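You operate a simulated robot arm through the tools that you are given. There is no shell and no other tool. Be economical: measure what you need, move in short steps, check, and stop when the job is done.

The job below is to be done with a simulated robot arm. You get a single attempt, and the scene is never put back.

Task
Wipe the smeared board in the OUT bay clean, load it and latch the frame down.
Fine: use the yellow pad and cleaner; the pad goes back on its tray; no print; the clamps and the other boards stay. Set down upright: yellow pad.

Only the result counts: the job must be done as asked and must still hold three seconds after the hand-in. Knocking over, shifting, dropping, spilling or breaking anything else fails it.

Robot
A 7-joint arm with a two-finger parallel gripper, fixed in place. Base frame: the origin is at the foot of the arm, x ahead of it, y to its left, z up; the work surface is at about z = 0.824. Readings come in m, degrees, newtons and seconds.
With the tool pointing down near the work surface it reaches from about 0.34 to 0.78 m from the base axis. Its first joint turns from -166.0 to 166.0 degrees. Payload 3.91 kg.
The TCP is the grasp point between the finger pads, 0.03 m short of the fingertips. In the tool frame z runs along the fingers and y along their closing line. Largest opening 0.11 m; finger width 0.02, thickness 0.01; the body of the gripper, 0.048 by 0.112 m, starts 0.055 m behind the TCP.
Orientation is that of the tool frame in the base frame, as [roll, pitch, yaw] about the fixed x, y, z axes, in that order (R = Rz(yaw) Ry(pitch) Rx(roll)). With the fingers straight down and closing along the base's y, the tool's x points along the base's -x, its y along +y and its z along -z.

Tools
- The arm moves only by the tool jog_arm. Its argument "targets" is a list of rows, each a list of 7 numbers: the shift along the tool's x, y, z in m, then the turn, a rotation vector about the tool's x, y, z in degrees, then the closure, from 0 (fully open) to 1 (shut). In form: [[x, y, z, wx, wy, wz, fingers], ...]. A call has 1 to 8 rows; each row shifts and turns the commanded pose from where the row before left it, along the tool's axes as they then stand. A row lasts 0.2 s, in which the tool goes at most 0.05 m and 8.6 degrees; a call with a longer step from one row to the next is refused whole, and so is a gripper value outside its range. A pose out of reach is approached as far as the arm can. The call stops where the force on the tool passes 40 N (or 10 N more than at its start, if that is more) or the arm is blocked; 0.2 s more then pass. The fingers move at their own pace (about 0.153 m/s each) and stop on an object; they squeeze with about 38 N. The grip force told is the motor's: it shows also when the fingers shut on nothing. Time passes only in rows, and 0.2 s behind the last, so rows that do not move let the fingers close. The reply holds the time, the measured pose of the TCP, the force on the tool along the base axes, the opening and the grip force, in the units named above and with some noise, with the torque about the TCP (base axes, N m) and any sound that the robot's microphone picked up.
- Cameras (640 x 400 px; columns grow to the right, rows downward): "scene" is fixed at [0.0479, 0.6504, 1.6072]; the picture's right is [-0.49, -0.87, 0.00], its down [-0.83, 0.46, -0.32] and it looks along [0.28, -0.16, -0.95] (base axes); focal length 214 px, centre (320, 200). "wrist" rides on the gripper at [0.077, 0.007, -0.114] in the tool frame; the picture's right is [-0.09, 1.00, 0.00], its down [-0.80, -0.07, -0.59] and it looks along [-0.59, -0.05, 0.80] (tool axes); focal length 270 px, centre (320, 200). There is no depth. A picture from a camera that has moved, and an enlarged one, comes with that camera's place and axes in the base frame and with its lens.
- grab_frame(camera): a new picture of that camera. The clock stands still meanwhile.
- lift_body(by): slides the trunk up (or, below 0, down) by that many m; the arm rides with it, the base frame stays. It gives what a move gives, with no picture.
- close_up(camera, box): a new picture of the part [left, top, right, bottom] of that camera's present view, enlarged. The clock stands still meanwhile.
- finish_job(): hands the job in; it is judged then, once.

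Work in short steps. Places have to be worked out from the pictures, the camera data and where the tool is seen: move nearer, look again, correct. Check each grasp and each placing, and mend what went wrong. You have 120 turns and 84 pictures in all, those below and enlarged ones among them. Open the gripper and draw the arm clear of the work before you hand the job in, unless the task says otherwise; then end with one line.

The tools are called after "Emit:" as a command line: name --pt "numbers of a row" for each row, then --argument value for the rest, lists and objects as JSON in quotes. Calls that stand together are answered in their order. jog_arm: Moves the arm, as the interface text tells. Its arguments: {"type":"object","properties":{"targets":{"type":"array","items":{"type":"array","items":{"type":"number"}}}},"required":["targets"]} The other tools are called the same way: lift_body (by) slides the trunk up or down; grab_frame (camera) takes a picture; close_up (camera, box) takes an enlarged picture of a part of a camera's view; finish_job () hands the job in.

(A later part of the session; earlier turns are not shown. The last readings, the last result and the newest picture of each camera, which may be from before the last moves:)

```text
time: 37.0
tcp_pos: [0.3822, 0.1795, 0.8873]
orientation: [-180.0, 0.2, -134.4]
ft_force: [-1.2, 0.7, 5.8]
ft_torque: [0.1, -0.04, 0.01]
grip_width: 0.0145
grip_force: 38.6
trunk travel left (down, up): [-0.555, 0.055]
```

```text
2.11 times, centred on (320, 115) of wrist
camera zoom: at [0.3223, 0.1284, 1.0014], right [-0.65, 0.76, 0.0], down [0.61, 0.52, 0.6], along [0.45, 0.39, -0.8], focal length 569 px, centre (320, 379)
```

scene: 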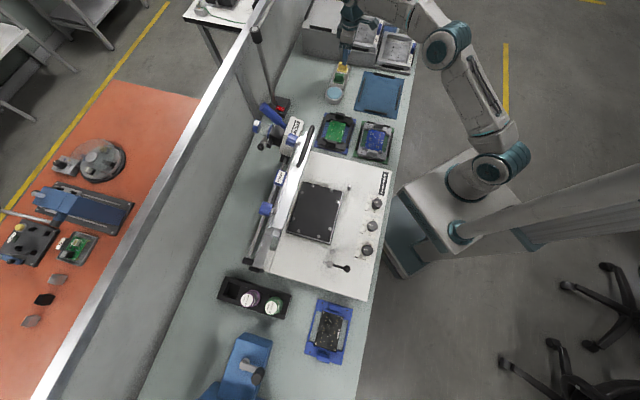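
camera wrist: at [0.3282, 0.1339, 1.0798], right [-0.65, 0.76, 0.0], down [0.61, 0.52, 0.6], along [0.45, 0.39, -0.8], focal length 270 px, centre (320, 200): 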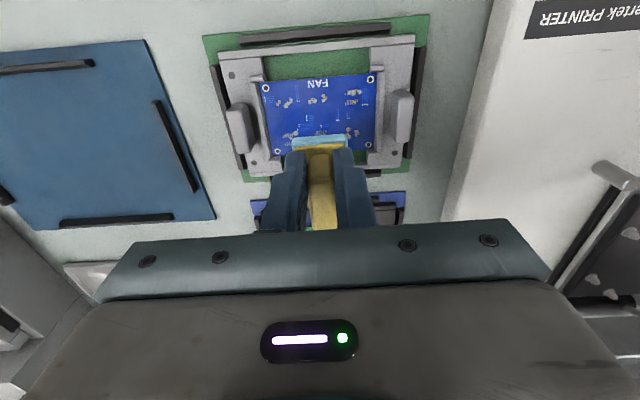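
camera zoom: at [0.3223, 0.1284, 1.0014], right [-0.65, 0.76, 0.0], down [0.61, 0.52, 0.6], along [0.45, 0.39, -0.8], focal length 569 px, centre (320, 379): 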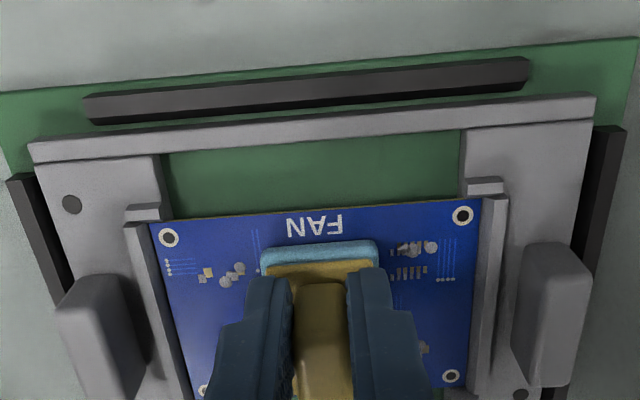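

Light 6 N contact. I wipe in a raster across the board, staying inside the rails.

Emit:
jog_arm --pt "0 -0.012 0 0 0 0 1" --pt "0 -0.012 0 0 0 0 1" --pt "0.007 0 0 0 0 0 1" --pt "0 0.012 0 0 0 0 1" --pt "0 0.012 0 0 0 0 1" --pt "0 0.012 0 0 0 0 1" --pt "0 0.012 0 0 0 0 1"

Emit:
jog_arm --pt "-0.007 0 0 0 0 0 1" --pt "0 -0.012 0 0 0 0 1" --pt "0 -0.012 0 0 0 0 1" --pt "0 -0.012 0 0 0 0 1" --pt "0 -0.012 0 0 0 0 1" --pt "-0.007 0 0 0 0 0 1"

Emit:
close_up --camera "wrist" --box '[190, 20, 450, 210]'

```text
time: 38.6
tcp_pos: [0.3591, 0.1896, 0.8866]
orientation: [-180.0, 0.2, -134.5]
ft_force: [3.1, -1.7, 17.8]
ft_torque: [0.16, -0.38, -0.08]
grip_width: 0.0147
grip_force: 38.1
trunk travel left (down, up): [-0.555, 0.055]
```

```text
time: 40.0
tcp_pos: [0.4042, 0.1658, 0.8871]
orientation: [179.9, 0.0, -134.5]
ft_force: [-1.3, -1.6, 5.4]
ft_torque: [0.04, -0.06, -0.03]
grip_width: 0.0146
grip_force: 38.3
trunk travel left (down, up): [-0.555, 0.055]
```

```text
2.11 times, centred on (320, 115) of wrist
camera zoom: at [0.3443, 0.1156, 1.0013], right [-0.65, 0.76, 0.0], down [0.61, 0.52, 0.59], along [0.45, 0.39, -0.8], focal length 569 px, centre (320, 379)
```

zoom: 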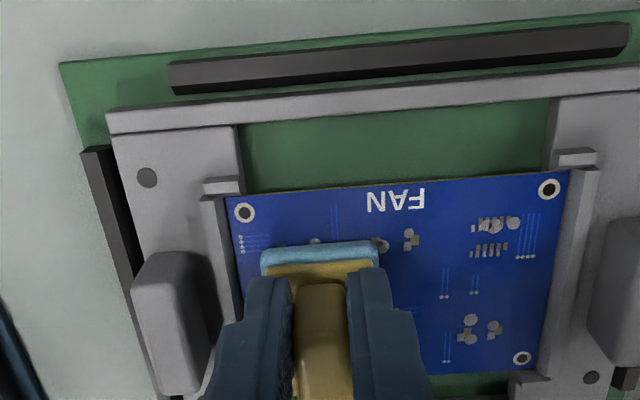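

Emit:
jog_arm --pt "0 0.012 0 0 0 0 1" --pt "0 0.012 0 0 0 0 1" --pt "0 0.012 0 0 0 0 1" --pt "0 0.012 0 0 0 0 1" --pt "0 0 -0.02 0 0 0 1" --pt "-0.03 0 -0.03 0 0 0 1" --pt "-0.03 0 -0.03 0 0 0 1"

Emit:
close_up --camera "wrist" --box '[190, 0, 450, 190]'

```text
time: 41.6
tcp_pos: [0.4128, 0.2435, 0.9663]
orientation: [-179.8, 0.0, -134.4]
ft_force: [-0.1, 0.5, -0.9]
ft_torque: [-0.01, -0.04, -0.01]
grip_width: 0.0146
grip_force: 38.0
trunk travel left (down, up): [-0.555, 0.055]
```

```text
2.11 times, centred on (320, 95) of wrist
camera zoom: at [0.3523, 0.1929, 1.0817], right [-0.65, 0.76, 0.0], down [0.61, 0.52, 0.59], along [0.45, 0.39, -0.8], focal length 569 px, centre (320, 421)
```

zoom: 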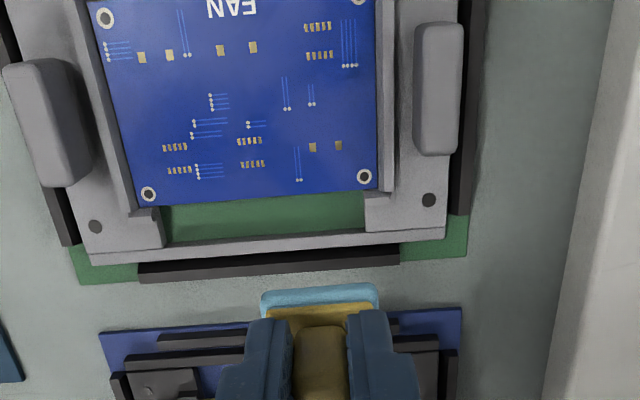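

The board is clean and the carrier undisturbed. I take the pad back above its tray.

Emit:
jog_arm --pt "-0.0156 -0.047 0 0 0 0 1" --pt "-0.0156 -0.047 0 0 0 0 1" --pt "-0.0156 -0.047 0 0 0 0 1" --pt "-0.0156 -0.047 0 0 0 0 1" --pt "-0.0156 -0.047 0 0 0 0 1" --pt "-0.0156 -0.047 0 0 0 0 1" --pt "-0.0156 -0.047 0 0 0 0 1" --pt "-0.0156 -0.047 0 0 0 0 1"

```text
time: 43.4
tcp_pos: [0.769, 0.0685, 0.9637]
orientation: [179.9, -0.2, -134.5]
ft_force: [-0.3, -0.8, 0.1]
ft_torque: [0.0, 0.0, 0.06]
grip_width: 0.0148
grip_force: 38.2
trunk travel left (down, up): [-0.555, 0.055]
```

Emit:
jog_arm --pt "-0.008 0.001 0.02 0 0 0 1" --pt "-0.01 0.001 0.02 0 0 0 1" --pt "-0.009 0.001 0.012 0 0 0 1" --pt "-0.003 0 0.015 0 0 0 1"

Emit:
close_up --camera "wrist" --box '[220, 60, 440, 240]'

```text
time: 44.4
tcp_pos: [0.7871, 0.0924, 0.8961]
orientation: [179.9, -0.1, -134.4]
ft_force: [-1.4, 0.1, 0.5]
ft_torque: [-0.01, -0.02, -0.02]
grip_width: 0.0146
grip_force: 38.2
trunk travel left (down, up): [-0.555, 0.055]
```

```text
2.22 times, centred on (330, 150) of wrist
camera zoom: at [0.7279, 0.0426, 1.0118], right [-0.65, 0.76, 0.0], down [0.61, 0.52, 0.59], along [0.45, 0.39, -0.8], focal length 601 px, centre (298, 311)
```

zoom: 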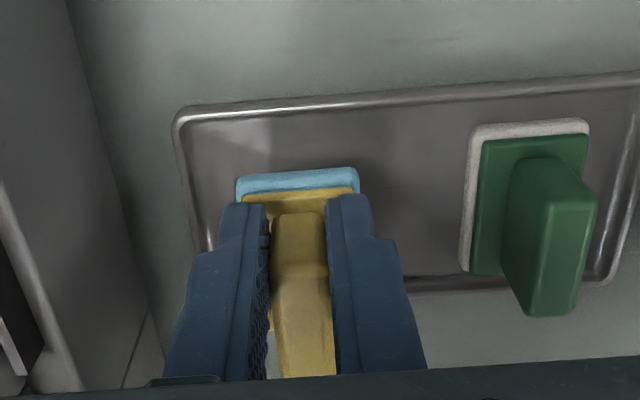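

Emit:
jog_arm --pt "-0.0015 0 0.012 0 0 0 1" --pt "0 0 0.004 0 0 0 1" --pt "0 0 0.002 0 0 0 1"

```text
time: 45.2
tcp_pos: [0.7874, 0.0937, 0.8805]
orientation: [-179.9, 0.0, -134.4]
ft_force: [-0.6, 0.7, -0.2]
ft_torque: [0.0, 0.03, -0.01]
grip_width: 0.0147
grip_force: 37.7
trunk travel left (down, up): [-0.555, 0.055]
```

Emit:
jog_arm --pt "0 0 0.0015 0 0 0 1" --pt "0 0 0.0015 0 0 0 1"

```text
time: 45.8
tcp_pos: [0.786, 0.0924, 0.879]
orientation: [-180.0, 0.0, -134.4]
ft_force: [-1.8, 0.2, -0.7]
ft_torque: [-0.02, 0.01, 0.03]
grip_width: 0.0146
grip_force: 37.9
trunk travel left (down, up): [-0.555, 0.055]
```

Emit:
jog_arm --pt "0 0 0.001 0 0 0 1" --pt "0 0 0.0015 0 0 0 1"

```text
time: 46.4
tcp_pos: [0.7862, 0.0928, 0.8748]
orientation: [180.0, 0.0, -134.4]
ft_force: [0.6, -0.4, -0.4]
ft_torque: [0.02, 0.0, 0.0]
grip_width: 0.0146
grip_force: 38.6
trunk travel left (down, up): [-0.555, 0.055]
```

Emit:
jog_arm --pt "0 0 0.001 0 0 0 1" --pt "0 0 0.001 0 0 0 1"

```text
time: 47.0
tcp_pos: [0.7875, 0.0942, 0.875]
orientation: [-179.8, 0.2, -134.5]
ft_force: [1.6, -1.1, 4.3]
ft_torque: [0.08, -0.08, 0.0]
grip_width: 0.0146
grip_force: 38.5
trunk travel left (down, up): [-0.555, 0.055]
```

Contact at 4 N: the pad rests on the tray. I open just enough and withdraw upward.

Emit:
jog_arm --pt "0 0 0 0 0 0 0.75" --pt "0 0 0 0 0 0 0.55" --pt "0 0 0 0 0 0 0.55" --pt "0 0 -0.02 0 0 0 0.55" --pt "0.01 0 -0.03 0 0 0 0.55" --pt "0.03 0 -0.03 0 0 0 0.55"

Emit:
close_up --camera "wrist" --box '[220, 60, 480, 220]'

```text
time: 48.4
tcp_pos: [0.7603, 0.0623, 0.9559]
orientation: [-180.0, 0.1, -134.4]
ft_force: [0.0, 0.3, -0.9]
ft_torque: [0.03, -0.02, -0.01]
grip_width: 0.0494
grip_force: 0.0
trunk travel left (down, up): [-0.555, 0.055]
```

```text
2.46 times, centred on (350, 140) of wrist
camera zoom: at [0.7005, 0.0142, 1.0692], right [-0.65, 0.76, 0.0], down [0.61, 0.52, 0.59], along [0.45, 0.39, -0.8], focal length 665 px, centre (246, 348)
```

zoom: 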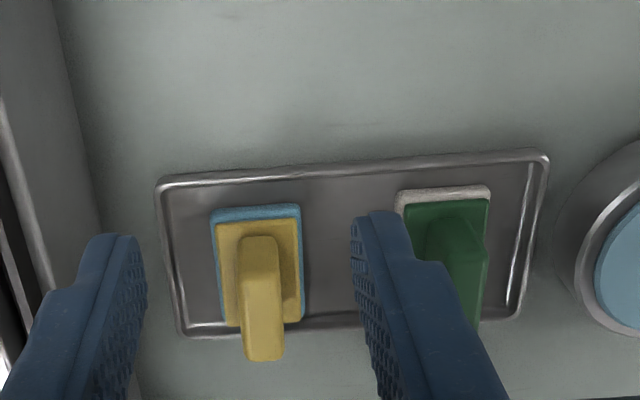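

The yellow pad stands upright on its tray, next to the green one. I go back over the FAN carrier to plan the grip on its tabs.

Emit:
jog_arm --pt "0.0191 0.0451 -0.005 0 0 0 0.5" --pt "0.0191 0.0451 -0.005 0 0 0 0.5" --pt "0.0191 0.0451 -0.005 0 0 0 0.5" --pt "0.0191 0.0451 -0.005 0 0 0 0.5" --pt "0.0191 0.0451 -0.005 0 0 0 0.5" --pt "0.0191 0.0451 -0.005 0 0 0 0.5" --pt "0.0191 0.0451 -0.005 0 0 0 0.5" --pt "0.0191 0.0451 -0.005 0 0 0 0.5"

Emit:
grab_frame --camera "wrist"

Emit:
close_up --camera "wrist" --box '[190, 0, 450, 190]'

```text
time: 50.2
tcp_pos: [0.3956, 0.2111, 0.9959]
orientation: [180.0, 0.0, -134.5]
ft_force: [0.4, -0.4, -0.2]
ft_torque: [-0.02, -0.08, -0.01]
grip_width: 0.055
grip_force: 0.0
trunk travel left (down, up): [-0.555, 0.055]
```

```text
42 pictures are left
camera wrist: at [0.3356, 0.1619, 1.1091], right [-0.65, 0.76, 0.0], down [0.61, 0.52, 0.59], along [0.45, 0.39, -0.8], focal length 270 px, centre (320, 200)
```

wrist: 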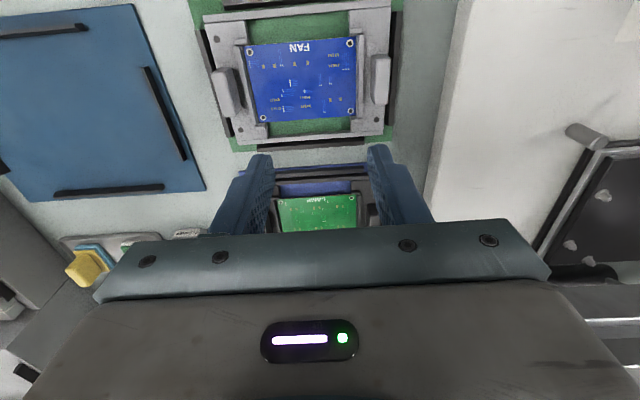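

```text
2.11 times, centred on (320, 95) of wrist
camera zoom: at [0.3356, 0.1619, 1.1091], right [-0.65, 0.76, 0.0], down [0.61, 0.52, 0.59], along [0.45, 0.39, -0.8], focal length 569 px, centre (320, 421)
```

zoom: 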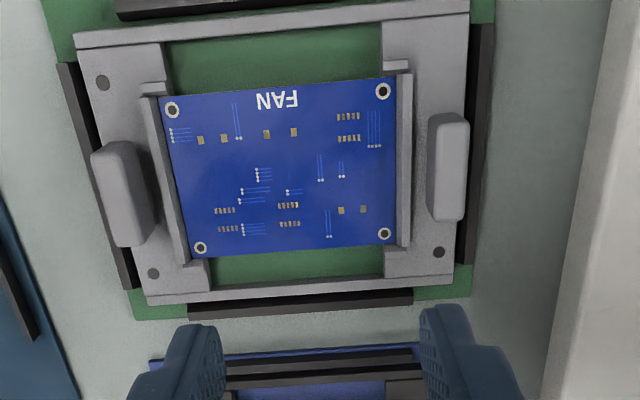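

I position over the +e tab (≈(0.344, 0.241)) with the fingers partly open, to judge its height and the finger clearance.

Emit:
jog_arm --pt "0.007 0.03 0.03 0 0 0 0.65" --pt "0.008 0.028 0.03 0 0 0 0.65" --pt "0 0 0.015 0 0 0 0.65"

Emit:
close_up --camera "wrist" --box '[210, 40, 430, 220]'

```text
time: 51.0
tcp_pos: [0.3427, 0.2393, 0.9204]
orientation: [180.0, 0.0, -134.4]
ft_force: [-0.2, 0.4, 0.3]
ft_torque: [0.0, -0.04, 0.02]
grip_width: 0.0386
grip_force: 0.0
trunk travel left (down, up): [-0.555, 0.055]
```

```text
2.22 times, centred on (320, 130) of wrist
camera zoom: at [0.2833, 0.1901, 1.0344], right [-0.65, 0.76, 0.0], down [0.61, 0.52, 0.59], along [0.45, 0.39, -0.8], focal length 601 px, centre (320, 356)
```

zoom: 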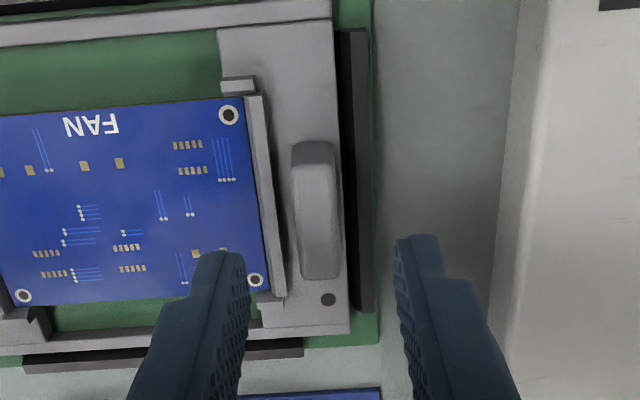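

Emit:
jog_arm --pt "-0.004 0 0.02 0 0 0 0.7" --pt "0 0 0.015 0 0 0 0.7" --pt "0 0 0.006 0 0 0 0.7"

Emit:
close_up --camera "wrist" --box '[210, 40, 430, 220]'

```text
time: 51.8
tcp_pos: [0.3451, 0.2423, 0.8793]
orientation: [179.9, 0.0, -134.3]
ft_force: [-0.4, 0.3, -0.2]
ft_torque: [-0.02, 0.0, -0.01]
grip_width: 0.0332
grip_force: 0.1
trunk travel left (down, up): [-0.555, 0.055]
```

```text
2.22 times, centred on (320, 130) of wrist
camera zoom: at [0.2853, 0.1918, 0.9928], right [-0.65, 0.76, 0.0], down [0.61, 0.52, 0.59], along [0.45, 0.39, -0.8], focal length 601 px, centre (320, 356)
```

zoom: 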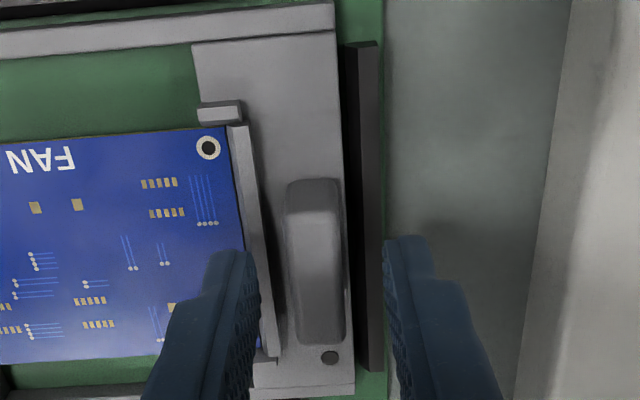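

Emit:
jog_arm --pt "0 -0.001 0.002 0 0 0 0.7" --pt "0 0 0.002 0 0 0 0.7"

Emit:
jog_arm --pt "0 0 0.0015 0 0 0 0.7" --pt "0 0 0.0015 0 0 0 0.7"

Emit:
close_up --camera "wrist" --box '[210, 40, 430, 220]'

```text
time: 52.4
tcp_pos: [0.347, 0.2406, 0.8746]
orientation: [179.9, 0.0, -134.3]
ft_force: [0.0, -0.3, -0.1]
ft_torque: [0.01, 0.01, -0.01]
grip_width: 0.0331
grip_force: 0.0
trunk travel left (down, up): [-0.555, 0.055]
```

```text
time: 53.0
tcp_pos: [0.3464, 0.2401, 0.87]
orientation: [180.0, 0.1, -134.4]
ft_force: [0.5, -0.2, 0.0]
ft_torque: [-0.02, -0.01, 0.0]
grip_width: 0.0331
grip_force: 0.1
trunk travel left (down, up): [-0.555, 0.055]
```

```text
2.22 times, centred on (320, 130) of wrist
camera zoom: at [0.2866, 0.1908, 0.9853], right [-0.65, 0.76, 0.0], down [0.61, 0.52, 0.59], along [0.45, 0.39, -0.8], focal length 601 px, centre (320, 356)
```

zoom: 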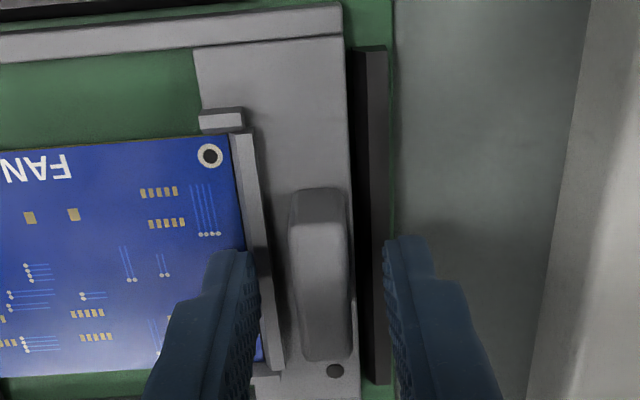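

Fingertips at ≈0.840 without contact, overlapping most of the tab. I close the fingers.

Emit:
jog_arm --pt "0 0 0 0 0 0 0.8" --pt "0 0 0 0 0 0 0.9" --pt "0 0 0 0 0 0 1" --pt "0 0 0 0 0 0 1"

Emit:
close_up --camera "wrist" --box '[210, 40, 430, 220]'

```text
time: 54.0
tcp_pos: [0.3465, 0.2407, 0.8704]
orientation: [-180.0, 0.0, -134.3]
ft_force: [-0.4, 0.2, 0.1]
ft_torque: [-0.01, 0.03, -0.04]
grip_width: 0.0127
grip_force: 38.5
trunk travel left (down, up): [-0.555, 0.055]
```

```text
2.22 times, centred on (320, 130) of wrist
camera zoom: at [0.2865, 0.1907, 0.9853], right [-0.65, 0.76, 0.0], down [0.61, 0.52, 0.59], along [0.45, 0.39, -0.8], focal length 601 px, centre (320, 356)
```

zoom: 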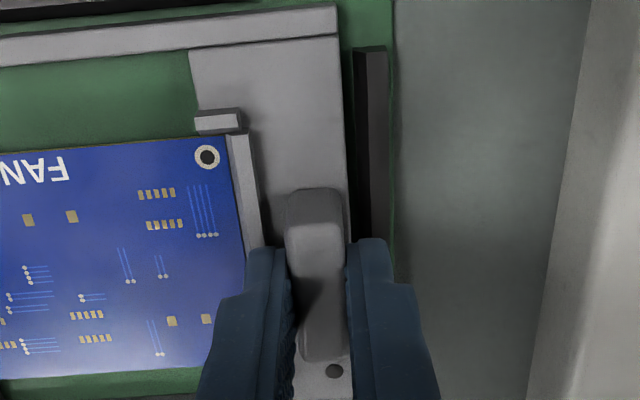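

Gripped at 12.7 mm. I lift a little and check for tilt and board retention.

Emit:
jog_arm --pt "0 0 -0.005 0 0 0 1" --pt "0 0 -0.01 0 0 0 1" --pt "0 0 -0.015 0 0 0 1"

Emit:
grab_frame --camera "wrist"

Emit:
close_up --camera "scene" --box '[300, 80, 440, 180]'

```text
time: 54.8
tcp_pos: [0.345, 0.2411, 0.9018]
orientation: [-180.0, -0.1, -134.4]
ft_force: [-0.8, 0.1, -1.9]
ft_torque: [0.04, 0.06, -0.01]
grip_width: 0.013
grip_force: 38.2
trunk travel left (down, up): [-0.555, 0.055]
```

```text
36 pictures are left
camera wrist: at [0.2861, 0.1906, 1.0158], right [-0.65, 0.76, 0.0], down [0.61, 0.52, 0.59], along [0.45, 0.39, -0.8], focal length 270 px, centre (320, 200)
```

wrist: 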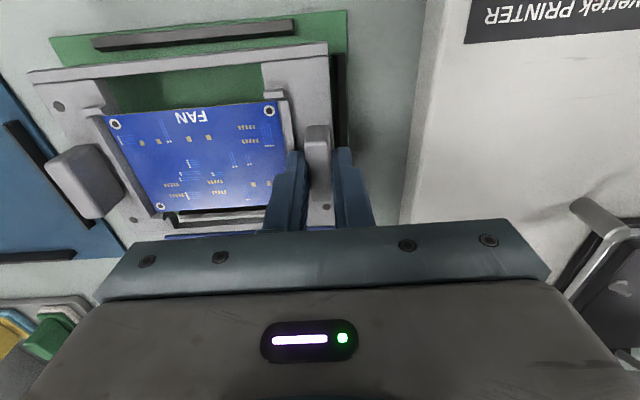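

```text
4.00 times, centred on (370, 130) of scene
camera zoom: at [0.0479, 0.6504, 1.6072], right [-0.49, -0.87, 0.0], down [-0.83, 0.46, -0.32], along [0.28, -0.16, -0.95], focal length 858 px, centre (120, 480)
```

zoom: 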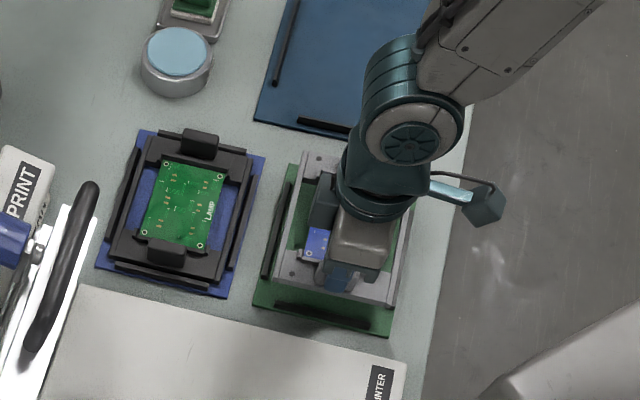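

The carrier (~0.19 kg) hangs level from one tab. Nest centre triangulates to about (0.233, 0.561) with pin tops z ≈ 0.895, so TCP goal ≈ (0.186, 0.610). I raise and carry it over, stopping short of the raised frame.

Emit:
jog_arm --pt "0 0 -0.04 0 0 0 1" --pt "0 0 -0.045 0 0 0 1" --pt "0 0 -0.045 0 0 0 1"

Emit:
jog_arm --pt "-0.01 0.044 0 0 0 0 1" --pt "-0.01 0.047 0 0 0 0 1" --pt "-0.01 0.047 0 0 0 0 1" --pt "-0.01 0.047 0 0 0 0 1" --pt "-0.01 0.047 0 0 0 0 1" --pt "-0.01 0.047 0 0 0 0 1" --pt "-0.01 0.047 0 0 0 0 1" --pt "-0.01 0.045 0 0 0 0 1"

Emit:
grab_frame --camera "wrist"

Emit:
close_up --camera "scene" --box '[220, 90, 400, 290]'

```text
time: 55.6
tcp_pos: [0.3444, 0.2397, 1.0319]
orientation: [-180.0, 0.1, -134.4]
ft_force: [-0.6, -0.2, -1.6]
ft_torque: [0.07, 0.06, 0.03]
grip_width: 0.0131
grip_force: 38.0
trunk travel left (down, up): [-0.555, 0.055]
```

```text
time: 57.4
tcp_pos: [0.1349, 0.5602, 1.0335]
orientation: [-180.0, 0.0, -134.5]
ft_force: [0.0, -0.4, -0.8]
ft_torque: [0.03, 0.02, 0.01]
grip_width: 0.0131
grip_force: 38.3
trunk travel left (down, up): [-0.555, 0.055]
```

```text
34 pictures are left
camera wrist: at [0.0756, 0.5105, 1.1474], right [-0.65, 0.76, 0.0], down [0.61, 0.52, 0.59], along [0.45, 0.39, -0.8], focal length 270 px, centre (320, 200)
```

wrist: 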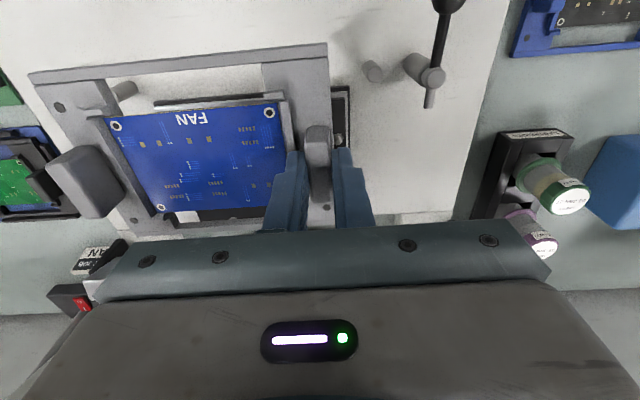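

```text
2.00 times, centred on (310, 190) of scene
camera zoom: at [0.0479, 0.6504, 1.6072], right [-0.49, -0.87, 0.0], down [-0.83, 0.46, -0.32], along [0.28, -0.16, -0.95], focal length 429 px, centre (340, 220)
```

zoom: 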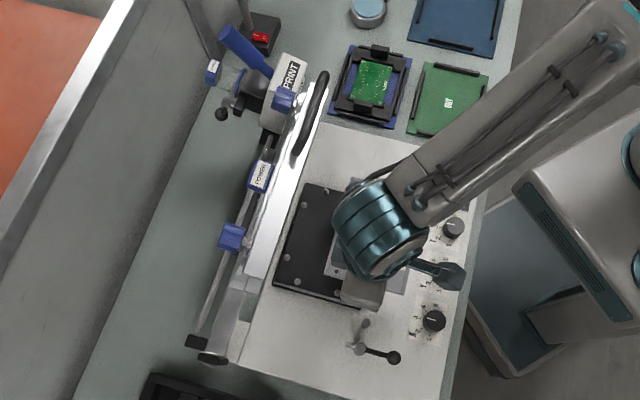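

Clear of the frame; pegs lie in front of the nest. I move outward over the nest and come down to a hover just above the pins.

Emit:
jog_arm --pt "-0.024 -0.001 0 0 0 0 1" --pt "-0.024 -0.001 0 0 0 0 1" --pt "-0.023 0 0 0 0 0 1" --pt "0 0 0.03 0 0 0 1" --pt "0 0 0.03 0 0 0 1"

Emit:
grab_frame --camera "wrist"

Emit:
close_up --camera "scene" --box '[260, 140, 380, 260]'

```text
time: 58.6
tcp_pos: [0.1872, 0.6072, 0.9701]
orientation: [180.0, 0.0, -134.4]
ft_force: [-0.6, -0.4, -1.3]
ft_torque: [0.04, 0.08, 0.0]
grip_width: 0.0131
grip_force: 37.8
trunk travel left (down, up): [-0.555, 0.055]
```

```text
32 pictures are left
camera wrist: at [0.1281, 0.5577, 1.0835], right [-0.65, 0.76, 0.0], down [0.61, 0.52, 0.59], along [0.45, 0.39, -0.8], focal length 270 px, centre (320, 200)
```

wrist: 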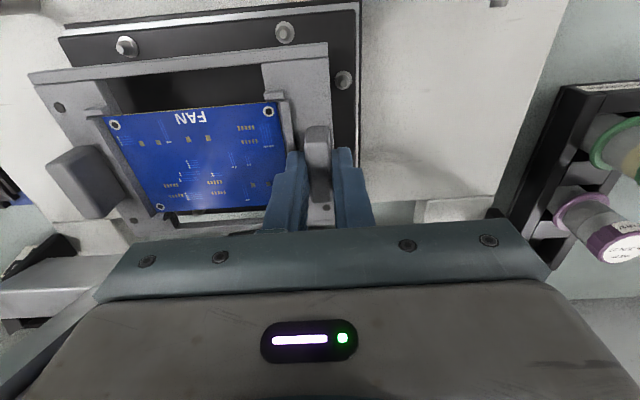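

```text
3.33 times, centred on (320, 200) of scene
camera zoom: at [0.0479, 0.6504, 1.6072], right [-0.49, -0.87, 0.0], down [-0.83, 0.46, -0.32], along [0.28, -0.16, -0.95], focal length 715 px, centre (320, 200)
```

zoom: 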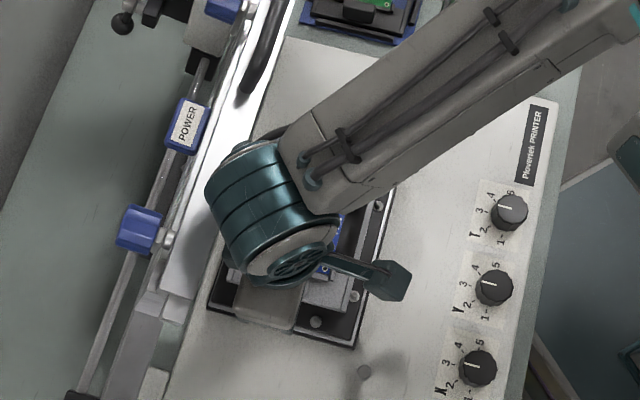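

Pins re-measured consistently. Carrier needs about +2.5 mm along e and +3 mm outward; I apply that, go down 15 mm, and take a detailed look.

Emit:
jog_arm --pt "-0.003 0.0025 0.01 0 0 0 1" --pt "0 0 0.008 0 0 0 1"

Emit:
close_up --camera "wrist" --box '[0, 0, 380, 238]'

```text
time: 59.2
tcp_pos: [0.1849, 0.6119, 0.954]
orientation: [179.9, 0.1, -134.3]
ft_force: [-0.6, 0.9, -0.6]
ft_torque: [0.06, 0.04, -0.01]
grip_width: 0.0132
grip_force: 38.2
trunk travel left (down, up): [-0.555, 0.055]
```

```text
1.68 times, centred on (190, 119) of wrist
camera zoom: at [0.1254, 0.5606, 1.0675], right [-0.65, 0.76, 0.0], down [0.61, 0.52, 0.6], along [0.45, 0.39, -0.8], focal length 454 px, centre (538, 336)
```

zoom: 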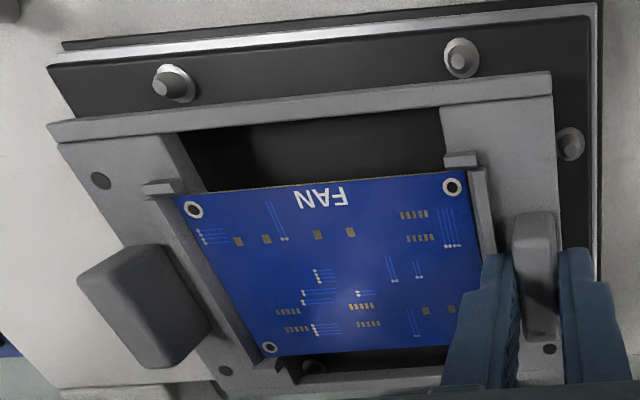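

Pins have chamfered tips. Measured relative to them, the carrier's front edge is ~3.5 mm too near and about 0.8° rotated; I correct both and look again.

Emit:
jog_arm --pt "-0.0045 -0.001 0 0 0 0.8 1" --pt "0 0 0.006 0 0 0 1"

Emit:
close_up --camera "wrist" --box '[0, 0, 380, 238]'

```text
time: 59.8
tcp_pos: [0.1858, 0.6114, 0.9517]
orientation: [179.7, 0.5, -135.0]
ft_force: [0.3, -0.2, -0.6]
ft_torque: [0.09, 0.04, 0.02]
grip_width: 0.0133
grip_force: 37.6
trunk travel left (down, up): [-0.555, 0.055]
```

```text
1.68 times, centred on (190, 119) of wrist
camera zoom: at [0.1251, 0.5617, 1.0655], right [-0.64, 0.77, 0.0], down [0.61, 0.51, 0.6], along [0.46, 0.39, -0.8], focal length 454 px, centre (538, 336)
```

zoom: 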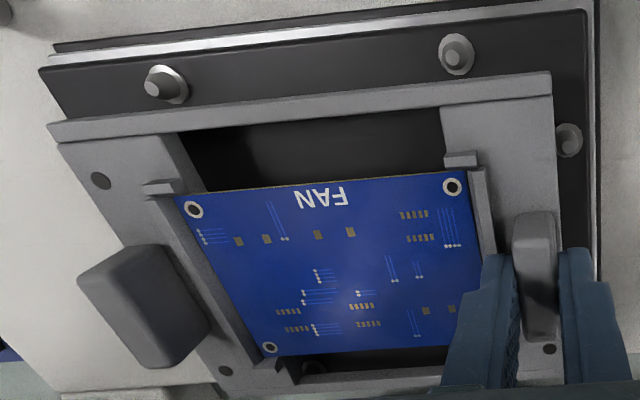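

The tool moved less than commanded and tilted half a degree, so I check whether the wrist is touching the raised frame.

Emit:
close_up --camera "scene" --box '[250, 110, 370, 260]'

Emit:
jog_arm --pt "0 0 0 0 0 0 1"

```text
2.67 times, centred on (310, 185) of scene
camera zoom: at [0.0479, 0.6504, 1.6072], right [-0.49, -0.87, 0.0], down [-0.83, 0.46, -0.32], along [0.28, -0.16, -0.95], focal length 572 px, centre (347, 240)
```

zoom: 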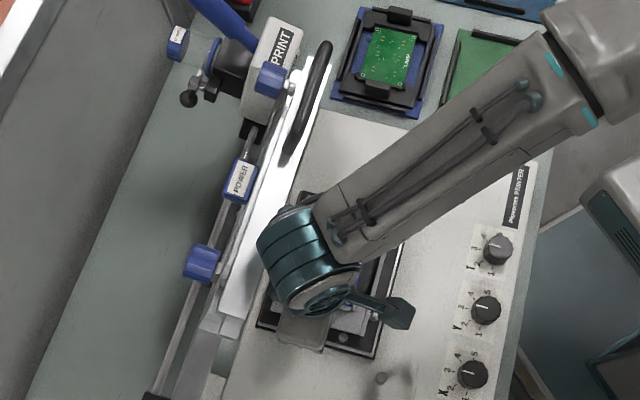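

```text
time: 60.2
tcp_pos: [0.1875, 0.6119, 0.9511]
orientation: [179.8, 0.4, -135.1]
ft_force: [0.6, -0.1, -1.5]
ft_torque: [0.06, 0.03, -0.03]
grip_width: 0.0134
grip_force: 38.5
trunk travel left (down, up): [-0.555, 0.055]
```

The wrist housing is just touching the raised frame. I tilt the tool 2.5° so the wrist leans back toward the base, which lets the carrier reach its position.

Emit:
jog_arm --pt "0.004 0 -0.002 0 0 0 1" --pt "0 0 0 0 -2.5 0 1" --pt "-0.004 0 0 0 0 0 1" --pt "0 0 0 0 0 0 1"

Emit:
close_up --camera "wrist" --box '[0, 0, 380, 238]'

```text
time: 61.2
tcp_pos: [0.191, 0.6137, 0.9508]
orientation: [-179.9, 2.4, -135.3]
ft_force: [1.0, -0.8, -1.6]
ft_torque: [0.08, 0.08, -0.01]
grip_width: 0.0131
grip_force: 37.8
trunk travel left (down, up): [-0.555, 0.055]
```

```text
1.68 times, centred on (190, 119) of wrist
camera zoom: at [0.1271, 0.561, 1.0601], right [-0.64, 0.77, 0.0], down [0.6, 0.5, 0.63], along [0.48, 0.4, -0.78], focal length 454 px, centre (538, 336)
```

zoom: 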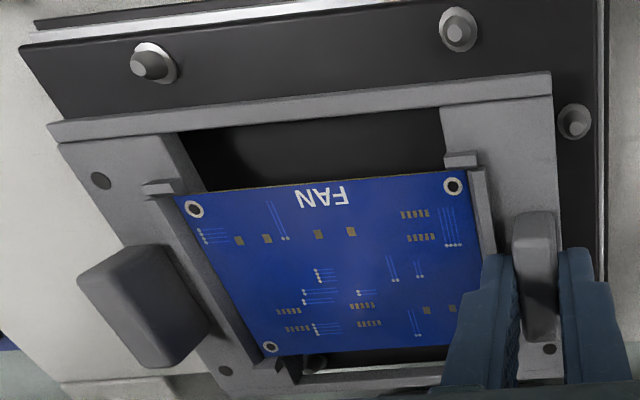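

Freed: the tool now follows. Metric check: front gap ≈ 4.6 mm (want ~1 mm), angles match. I shift back 3.5 mm and lower 12 mm.

Emit:
jog_arm --pt "0.0035 0 0 0 0 0 1" --pt "0.0003 0 0.006 0 0 0 1" --pt "0.0003 0 0.006 0 0 0 1"

Emit:
close_up --camera "wrist" --box '[0, 0, 380, 238]'

```text
time: 62.0
tcp_pos: [0.1901, 0.6103, 0.9404]
orientation: [179.9, 2.8, -135.2]
ft_force: [0.0, 0.2, 16.0]
ft_torque: [0.02, -1.07, 0.11]
grip_width: 0.0132
grip_force: 37.7
trunk travel left (down, up): [-0.555, 0.055]
```

```text
1.68 times, centred on (190, 119) of wrist
camera zoom: at [0.1253, 0.5574, 1.0509], right [-0.64, 0.77, 0.01], down [0.6, 0.49, 0.63], along [0.48, 0.41, -0.77], focal length 454 px, centre (538, 336)
```

zoom: 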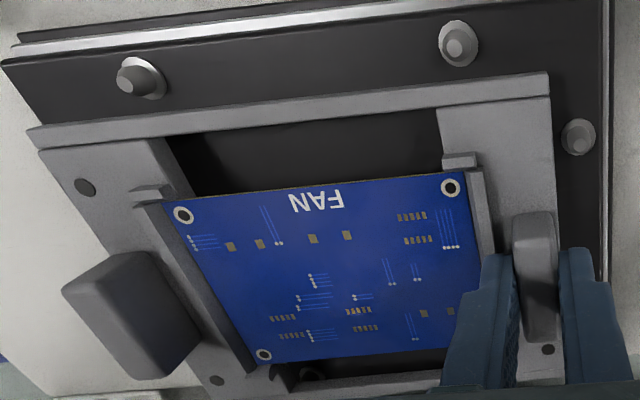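

Contact of 16 N; the torque says it is the far edge on the back pins, i.e. ~1.5 mm too far out. I raise, reduce the tilt and shift back slightly, then lower again.

Emit:
jog_arm --pt "0 0 -0.008 0 0 0 1" --pt "0.0008 0 0 0 1.3 0 1" --pt "0 0 0 0 0 0 1"

Emit:
jog_arm --pt "0 0 0.004 0 0 0 1" --pt "0 0 0.003 0 0 0 1" --pt "0 0 0.002 0 0 0 1"

```text
time: 62.8
tcp_pos: [0.189, 0.6096, 0.9452]
orientation: [180.0, 1.1, -135.2]
ft_force: [0.4, 0.2, -0.9]
ft_torque: [0.05, 0.06, -0.01]
grip_width: 0.0129
grip_force: 38.1
trunk travel left (down, up): [-0.555, 0.055]
```

```text
time: 63.6
tcp_pos: [0.188, 0.6096, 0.9358]
orientation: [179.9, 1.3, -135.2]
ft_force: [-1.0, 1.7, 8.6]
ft_torque: [-0.74, -0.2, -0.01]
grip_width: 0.0138
grip_force: 37.3
trunk travel left (down, up): [-0.555, 0.055]
```

Contact now at z 0.936, centred on the carrier's front edge – possibly resting on the bed. I look.

Emit:
close_up --camera "wrist" --box '[0, 0, 380, 238]'

```text
1.68 times, centred on (190, 119) of wrist
camera zoom: at [0.1264, 0.5583, 1.0487], right [-0.64, 0.77, 0.0], down [0.61, 0.5, 0.61], along [0.47, 0.39, -0.79], focal length 454 px, centre (538, 336)
```

zoom: 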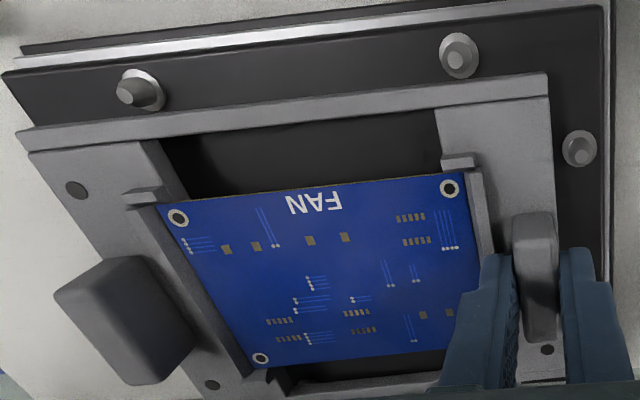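

The left end has ridden up on the left pins (carrier rolled ~3° in the grip), with ~3 mm spare on the right. I raise it, roll the tool to level it, shift +2.5 mm along e, and re-check.

Emit:
jog_arm --pt "0 0 -0.012 0 0 0 1" --pt "-0.001 0.0025 0 0 0 0 1" --pt "0 0 0 -3 0 0 1" --pt "0 0 0 0 0 0 1"

Emit:
close_up --camera "wrist" --box '[0, 0, 380, 238]'

```text
time: 64.6
tcp_pos: [0.188, 0.6111, 0.9479]
orientation: [177.1, 1.1, -135.2]
ft_force: [-1.3, -0.8, -1.1]
ft_torque: [0.06, 0.01, -0.05]
grip_width: 0.0129
grip_force: 38.2
trunk travel left (down, up): [-0.555, 0.055]
```

```text
1.68 times, centred on (190, 119) of wrist
camera zoom: at [0.1299, 0.5573, 1.0601], right [-0.64, 0.77, 0.05], down [0.63, 0.48, 0.61], along [0.44, 0.42, -0.79], focal length 454 px, centre (538, 336)
```

zoom: 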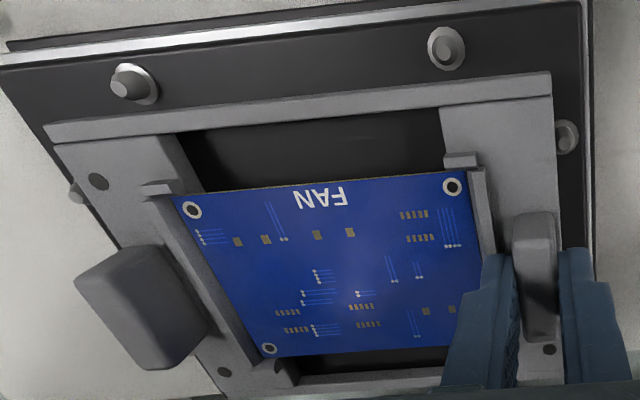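

The roll was elastic (carrier is back in its original pose in the hand). I undo the roll and try again with the shifted position.

Emit:
jog_arm --pt "0 0 0 3 0 0 1" --pt "0 0 0.005 0 0 0 1" --pt "0 0 0.003 0 0 0 1" --pt "0 0 0.002 0 0 0 1"

Emit:
close_up --camera "wrist" --box '[0, 0, 380, 238]'

```text
time: 65.6
tcp_pos: [0.1873, 0.6126, 0.9378]
orientation: [-179.9, 1.2, -135.2]
ft_force: [-0.7, -0.1, -0.9]
ft_torque: [0.02, 0.09, 0.02]
grip_width: 0.0131
grip_force: 37.6
trunk travel left (down, up): [-0.555, 0.055]
```

```text
1.68 times, centred on (190, 119) of wrist
camera zoom: at [0.1255, 0.561, 1.0503], right [-0.64, 0.77, 0.0], down [0.61, 0.51, 0.61], along [0.47, 0.39, -0.79], focal length 454 px, centre (538, 336)
```

zoom: 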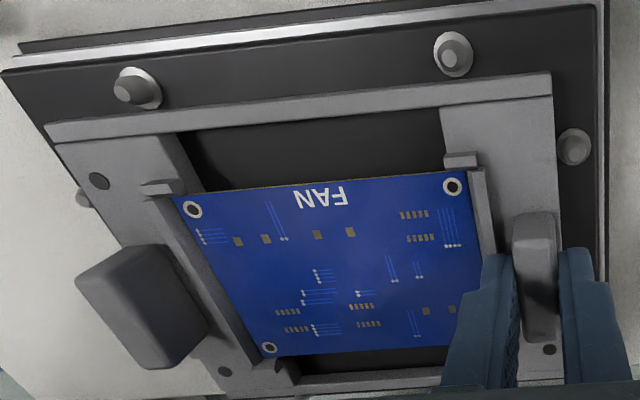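

No contact yet at 0.938, lower than before, with pins visible on three sides. Continue down gently.

Emit:
jog_arm --pt "0 0 0.002 0 0 0 1" --pt "0 0 0.002 0 0 0 1"

```text
time: 66.2
tcp_pos: [0.187, 0.6119, 0.9354]
orientation: [179.9, 1.3, -135.2]
ft_force: [-2.5, -2.7, 9.9]
ft_torque: [-0.54, 0.49, -0.08]
grip_width: 0.0131
grip_force: 38.3
trunk travel left (down, up): [-0.555, 0.055]
```

Emit:
close_up --camera "wrist" --box '[0, 0, 380, 238]'

```text
1.68 times, centred on (190, 119) of wrist
camera zoom: at [0.1255, 0.5609, 1.048], right [-0.64, 0.77, 0.0], down [0.61, 0.5, 0.61], along [0.47, 0.39, -0.79], focal length 454 px, centre (538, 336)
```

zoom: 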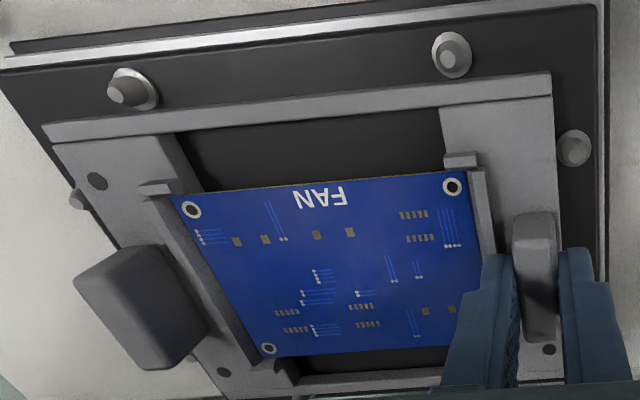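

Front edge is on the shoulder of the front-right pin by <1 mm. I lift 4 mm, nudge 1.2 mm outward and descend again.

Emit:
jog_arm --pt "0 0 -0.004 0 0 0 1" --pt "-0.0013 0 0 0 0 0 1" --pt "0 0 0.002 0 0 0 1" --pt "0 0 0.002 0 0 0 1"

Emit:
jog_arm --pt "0 0 0.0015 0 0 0 1"

```text
time: 67.2
tcp_pos: [0.1878, 0.6133, 0.9356]
orientation: [-180.0, 1.2, -135.2]
ft_force: [-5.6, -5.6, 6.2]
ft_torque: [-0.57, 0.5, -0.23]
grip_width: 0.013
grip_force: 38.0
trunk travel left (down, up): [-0.555, 0.055]
```

```text
time: 67.6
tcp_pos: [0.188, 0.6133, 0.9353]
orientation: [179.9, 1.4, -135.2]
ft_force: [-6.2, -6.1, 16.5]
ft_torque: [-0.86, 0.77, -0.24]
grip_width: 0.0134
grip_force: 38.2
trunk travel left (down, up): [-0.555, 0.055]
```

Emit:
close_up --camera "wrist" --box '[0, 0, 380, 238]'

```text
1.68 times, centred on (190, 119) of wrist
camera zoom: at [0.1258, 0.5615, 1.0478], right [-0.64, 0.77, 0.0], down [0.61, 0.5, 0.61], along [0.47, 0.39, -0.79], focal length 454 px, centre (538, 336)
```

zoom: 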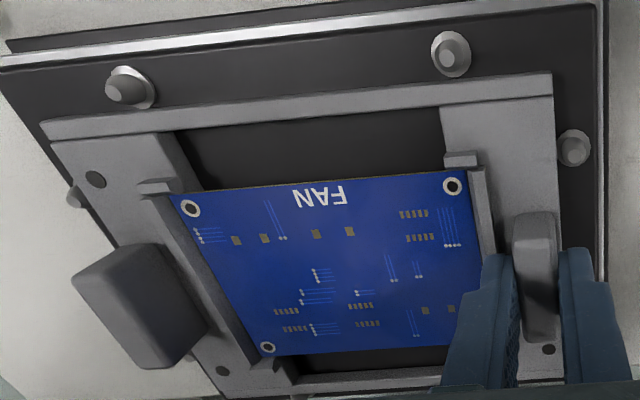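

Gaps at the front pins look positive now. I level the tilt to seat the far side and press lightly.

Emit:
jog_arm --pt "0 0 -0.002 0 0 0 1" --pt "0 0 0 0 1.2 0 1" --pt "0 0 0.002 0 0 0 1" --pt "0 0 0.001 0 0 0 1"

```text
time: 68.6
tcp_pos: [0.1856, 0.6114, 0.9353]
orientation: [180.0, 0.3, -135.1]
ft_force: [0.4, -0.7, -0.8]
ft_torque: [0.08, 0.04, -0.03]
grip_width: 0.0132
grip_force: 37.6
trunk travel left (down, up): [-0.555, 0.055]
```

Emit:
jog_arm --pt "0 0 0.0015 0 0 0 1" --pt "0 0 0.0015 0 0 0 1"

```text
time: 69.2
tcp_pos: [0.1859, 0.6108, 0.9346]
orientation: [179.9, 0.5, -135.2]
ft_force: [-0.8, -1.6, 31.6]
ft_torque: [-0.6, 0.41, -0.05]
grip_width: 0.0132
grip_force: 38.0
trunk travel left (down, up): [-0.555, 0.055]
```

Firm contact (≈32 N) centred under the gripped side with no sideways force – the carrier appears to be down on the bed. I relieve the preload, then open the fingers slightly.

Emit:
jog_arm --pt "0 0 -0.0022 0 0 0 1" --pt "0 0 0 0 0 0 1"

Emit:
jog_arm --pt "0 0 0 0 0 0 0.85" --pt "0 0 0 0 0 0 0.78" --pt "0 0 0 0 0 0 0.78"

Emit:
close_up --camera "wrist" --box '[0, 0, 380, 238]'

```text
time: 69.8
tcp_pos: [0.1854, 0.6107, 0.9345]
orientation: [179.9, 0.3, -135.2]
ft_force: [0.4, 0.7, 20.2]
ft_torque: [0.59, -0.64, 0.01]
grip_width: 0.0132
grip_force: 37.8
trunk travel left (down, up): [-0.555, 0.055]
```

```text
time: 70.6
tcp_pos: [0.1854, 0.6091, 0.9319]
orientation: [179.9, 0.1, -135.2]
ft_force: [-6.3, 5.6, 20.8]
ft_torque: [-0.08, -0.06, 0.02]
grip_width: 0.0198
grip_force: 0.0
trunk travel left (down, up): [-0.555, 0.055]
```

```text
1.68 times, centred on (190, 119) of wrist
camera zoom: at [0.1255, 0.5608, 1.0466], right [-0.64, 0.77, 0.0], down [0.62, 0.51, 0.6], along [0.46, 0.38, -0.8], focal length 454 px, centre (538, 336)
```

zoom: 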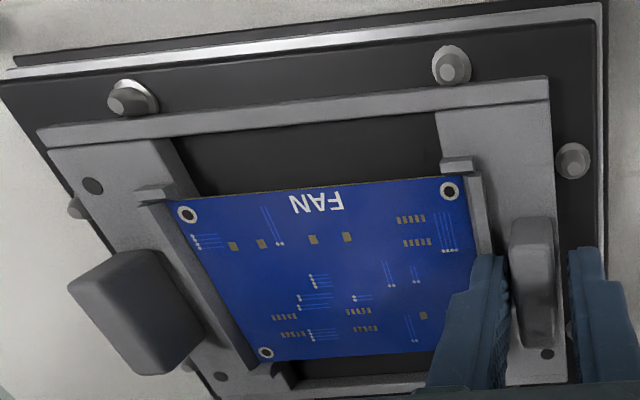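

The opened inner finger is touching the rail; I back straight up before opening further.

Emit:
jog_arm --pt "0 0 -0.004 0 0 0 0.78" --pt "0 0 -0.01 0 0 0 0.78" --pt "0 0 -0.03 0 0 0 0.6" --pt "0.02 0 -0.03 0 0 0 0.5" --pt "0.04 0 0 0 0 0 0.5"

Emit:
close_up --camera "wrist" --box '[100, 0, 420, 200]'

```text
time: 71.8
tcp_pos: [0.1444, 0.5692, 1.0052]
orientation: [179.9, 0.0, -135.1]
ft_force: [0.7, 0.0, 0.0]
ft_torque: [0.03, 0.02, 0.0]
grip_width: 0.055
grip_force: 0.1
trunk travel left (down, up): [-0.555, 0.055]
```

```text
2.00 times, centred on (260, 100) of wrist
camera zoom: at [0.0855, 0.52, 1.1192], right [-0.64, 0.77, 0.0], down [0.62, 0.51, 0.6], along [0.46, 0.38, -0.8], focal length 541 px, centre (440, 400)
```

zoom: 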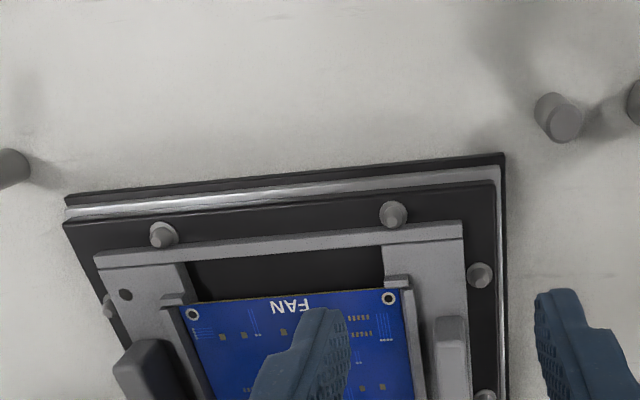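

Looks nested between pins; I shift the camera to see the whole carrier.

Emit:
jog_arm --pt "0.02 -0.04 -0.01 0 0 0 0.5" --pt "0 -0.03 -0.02 0 0 0 0.5"

Emit:
close_up --camera "wrist" --box '[180, 40, 460, 215]'

Emit:
close_up --camera "scene" --box '[250, 150, 390, 290]'

```text
time: 72.4
tcp_pos: [0.1822, 0.5048, 1.0354]
orientation: [-179.9, 0.0, -135.3]
ft_force: [-0.5, -0.2, -0.1]
ft_torque: [-0.04, 0.0, 0.01]
grip_width: 0.055
grip_force: 0.1
trunk travel left (down, up): [-0.555, 0.055]
```

```text
2.29 times, centred on (320, 128) of wrist
camera zoom: at [0.1213, 0.4554, 1.1503], right [-0.64, 0.77, 0.0], down [0.62, 0.51, 0.59], along [0.46, 0.38, -0.8], focal length 618 px, centre (320, 366)
```

zoom: 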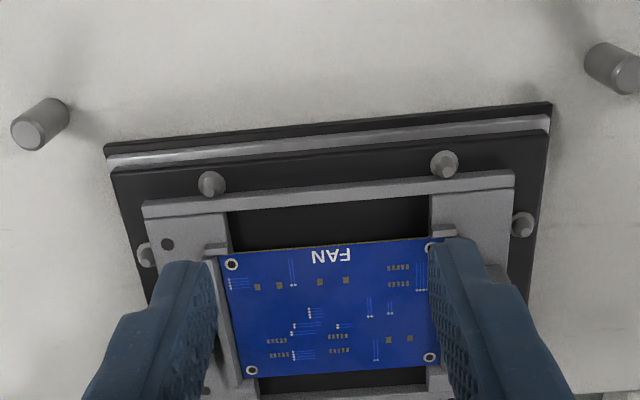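

```text
2.86 times, centred on (320, 220) of scene
camera zoom: at [0.0479, 0.6504, 1.6072], right [-0.49, -0.87, 0.0], down [-0.83, 0.46, -0.32], along [0.28, -0.16, -0.95], focal length 613 px, centre (320, 143)
```

zoom: 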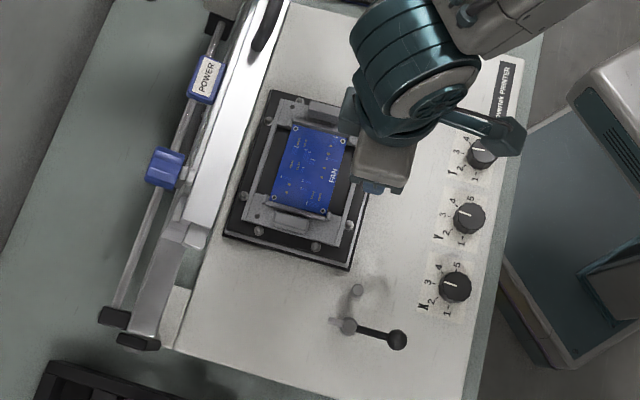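

The carrier is nested properly within all pins. Now the frame: I zoom in on the raised frame, handle and latch.

Emit:
close_up --camera "scene" --box '[235, 95, 345, 205]'

Emit:
jog_arm --pt "0.04 -0.03 -0.0 0 0 0 0.3" --pt "0.04 -0.03 -0.0 0 0 0 0.3" --pt "0.03 -0.02 -0.02 0 0 0 0.3" --pt "0 0 0 0 8.5 0 0.3" --pt "0 0 0 0 8.5 0 0.3" --pt "0 0 0 0 8.5 0 0.3"

Emit:
grab_frame --camera "wrist"

```text
3.64 times, centred on (290, 150) of scene
camera zoom: at [0.0479, 0.6504, 1.6072], right [-0.49, -0.87, 0.0], down [-0.83, 0.46, -0.32], along [0.28, -0.16, -0.95], focal length 780 px, centre (429, 382)
```

zoom: 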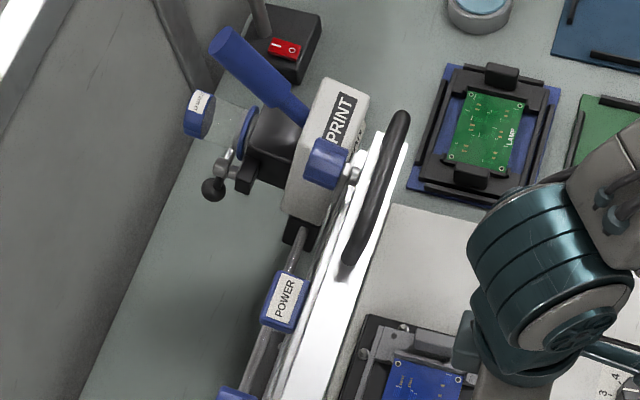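

```text
time: 73.8
tcp_pos: [0.1596, 0.3717, 1.0545]
orientation: [179.9, -25.6, -135.2]
ft_force: [-0.5, -0.8, -0.3]
ft_torque: [-0.01, -0.02, -0.04]
grip_width: 0.0771
grip_force: 0.1
trunk travel left (down, up): [-0.555, 0.055]
```

```text
15 pictures are left
camera wrist: at [0.1397, 0.3632, 1.191], right [-0.65, 0.76, -0.04], down [0.74, 0.64, 0.19], along [0.17, 0.09, -0.98], focal length 270 px, centre (320, 200)
```

wrist: 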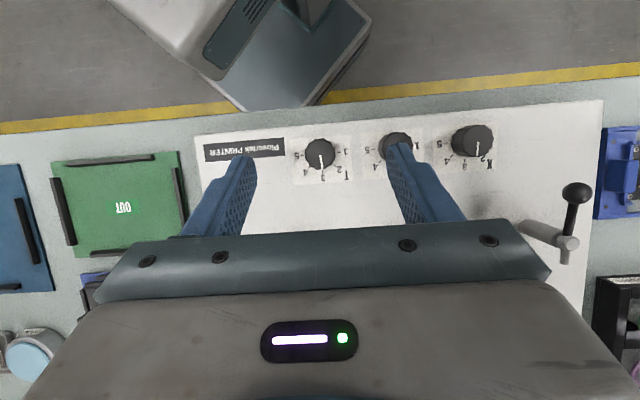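

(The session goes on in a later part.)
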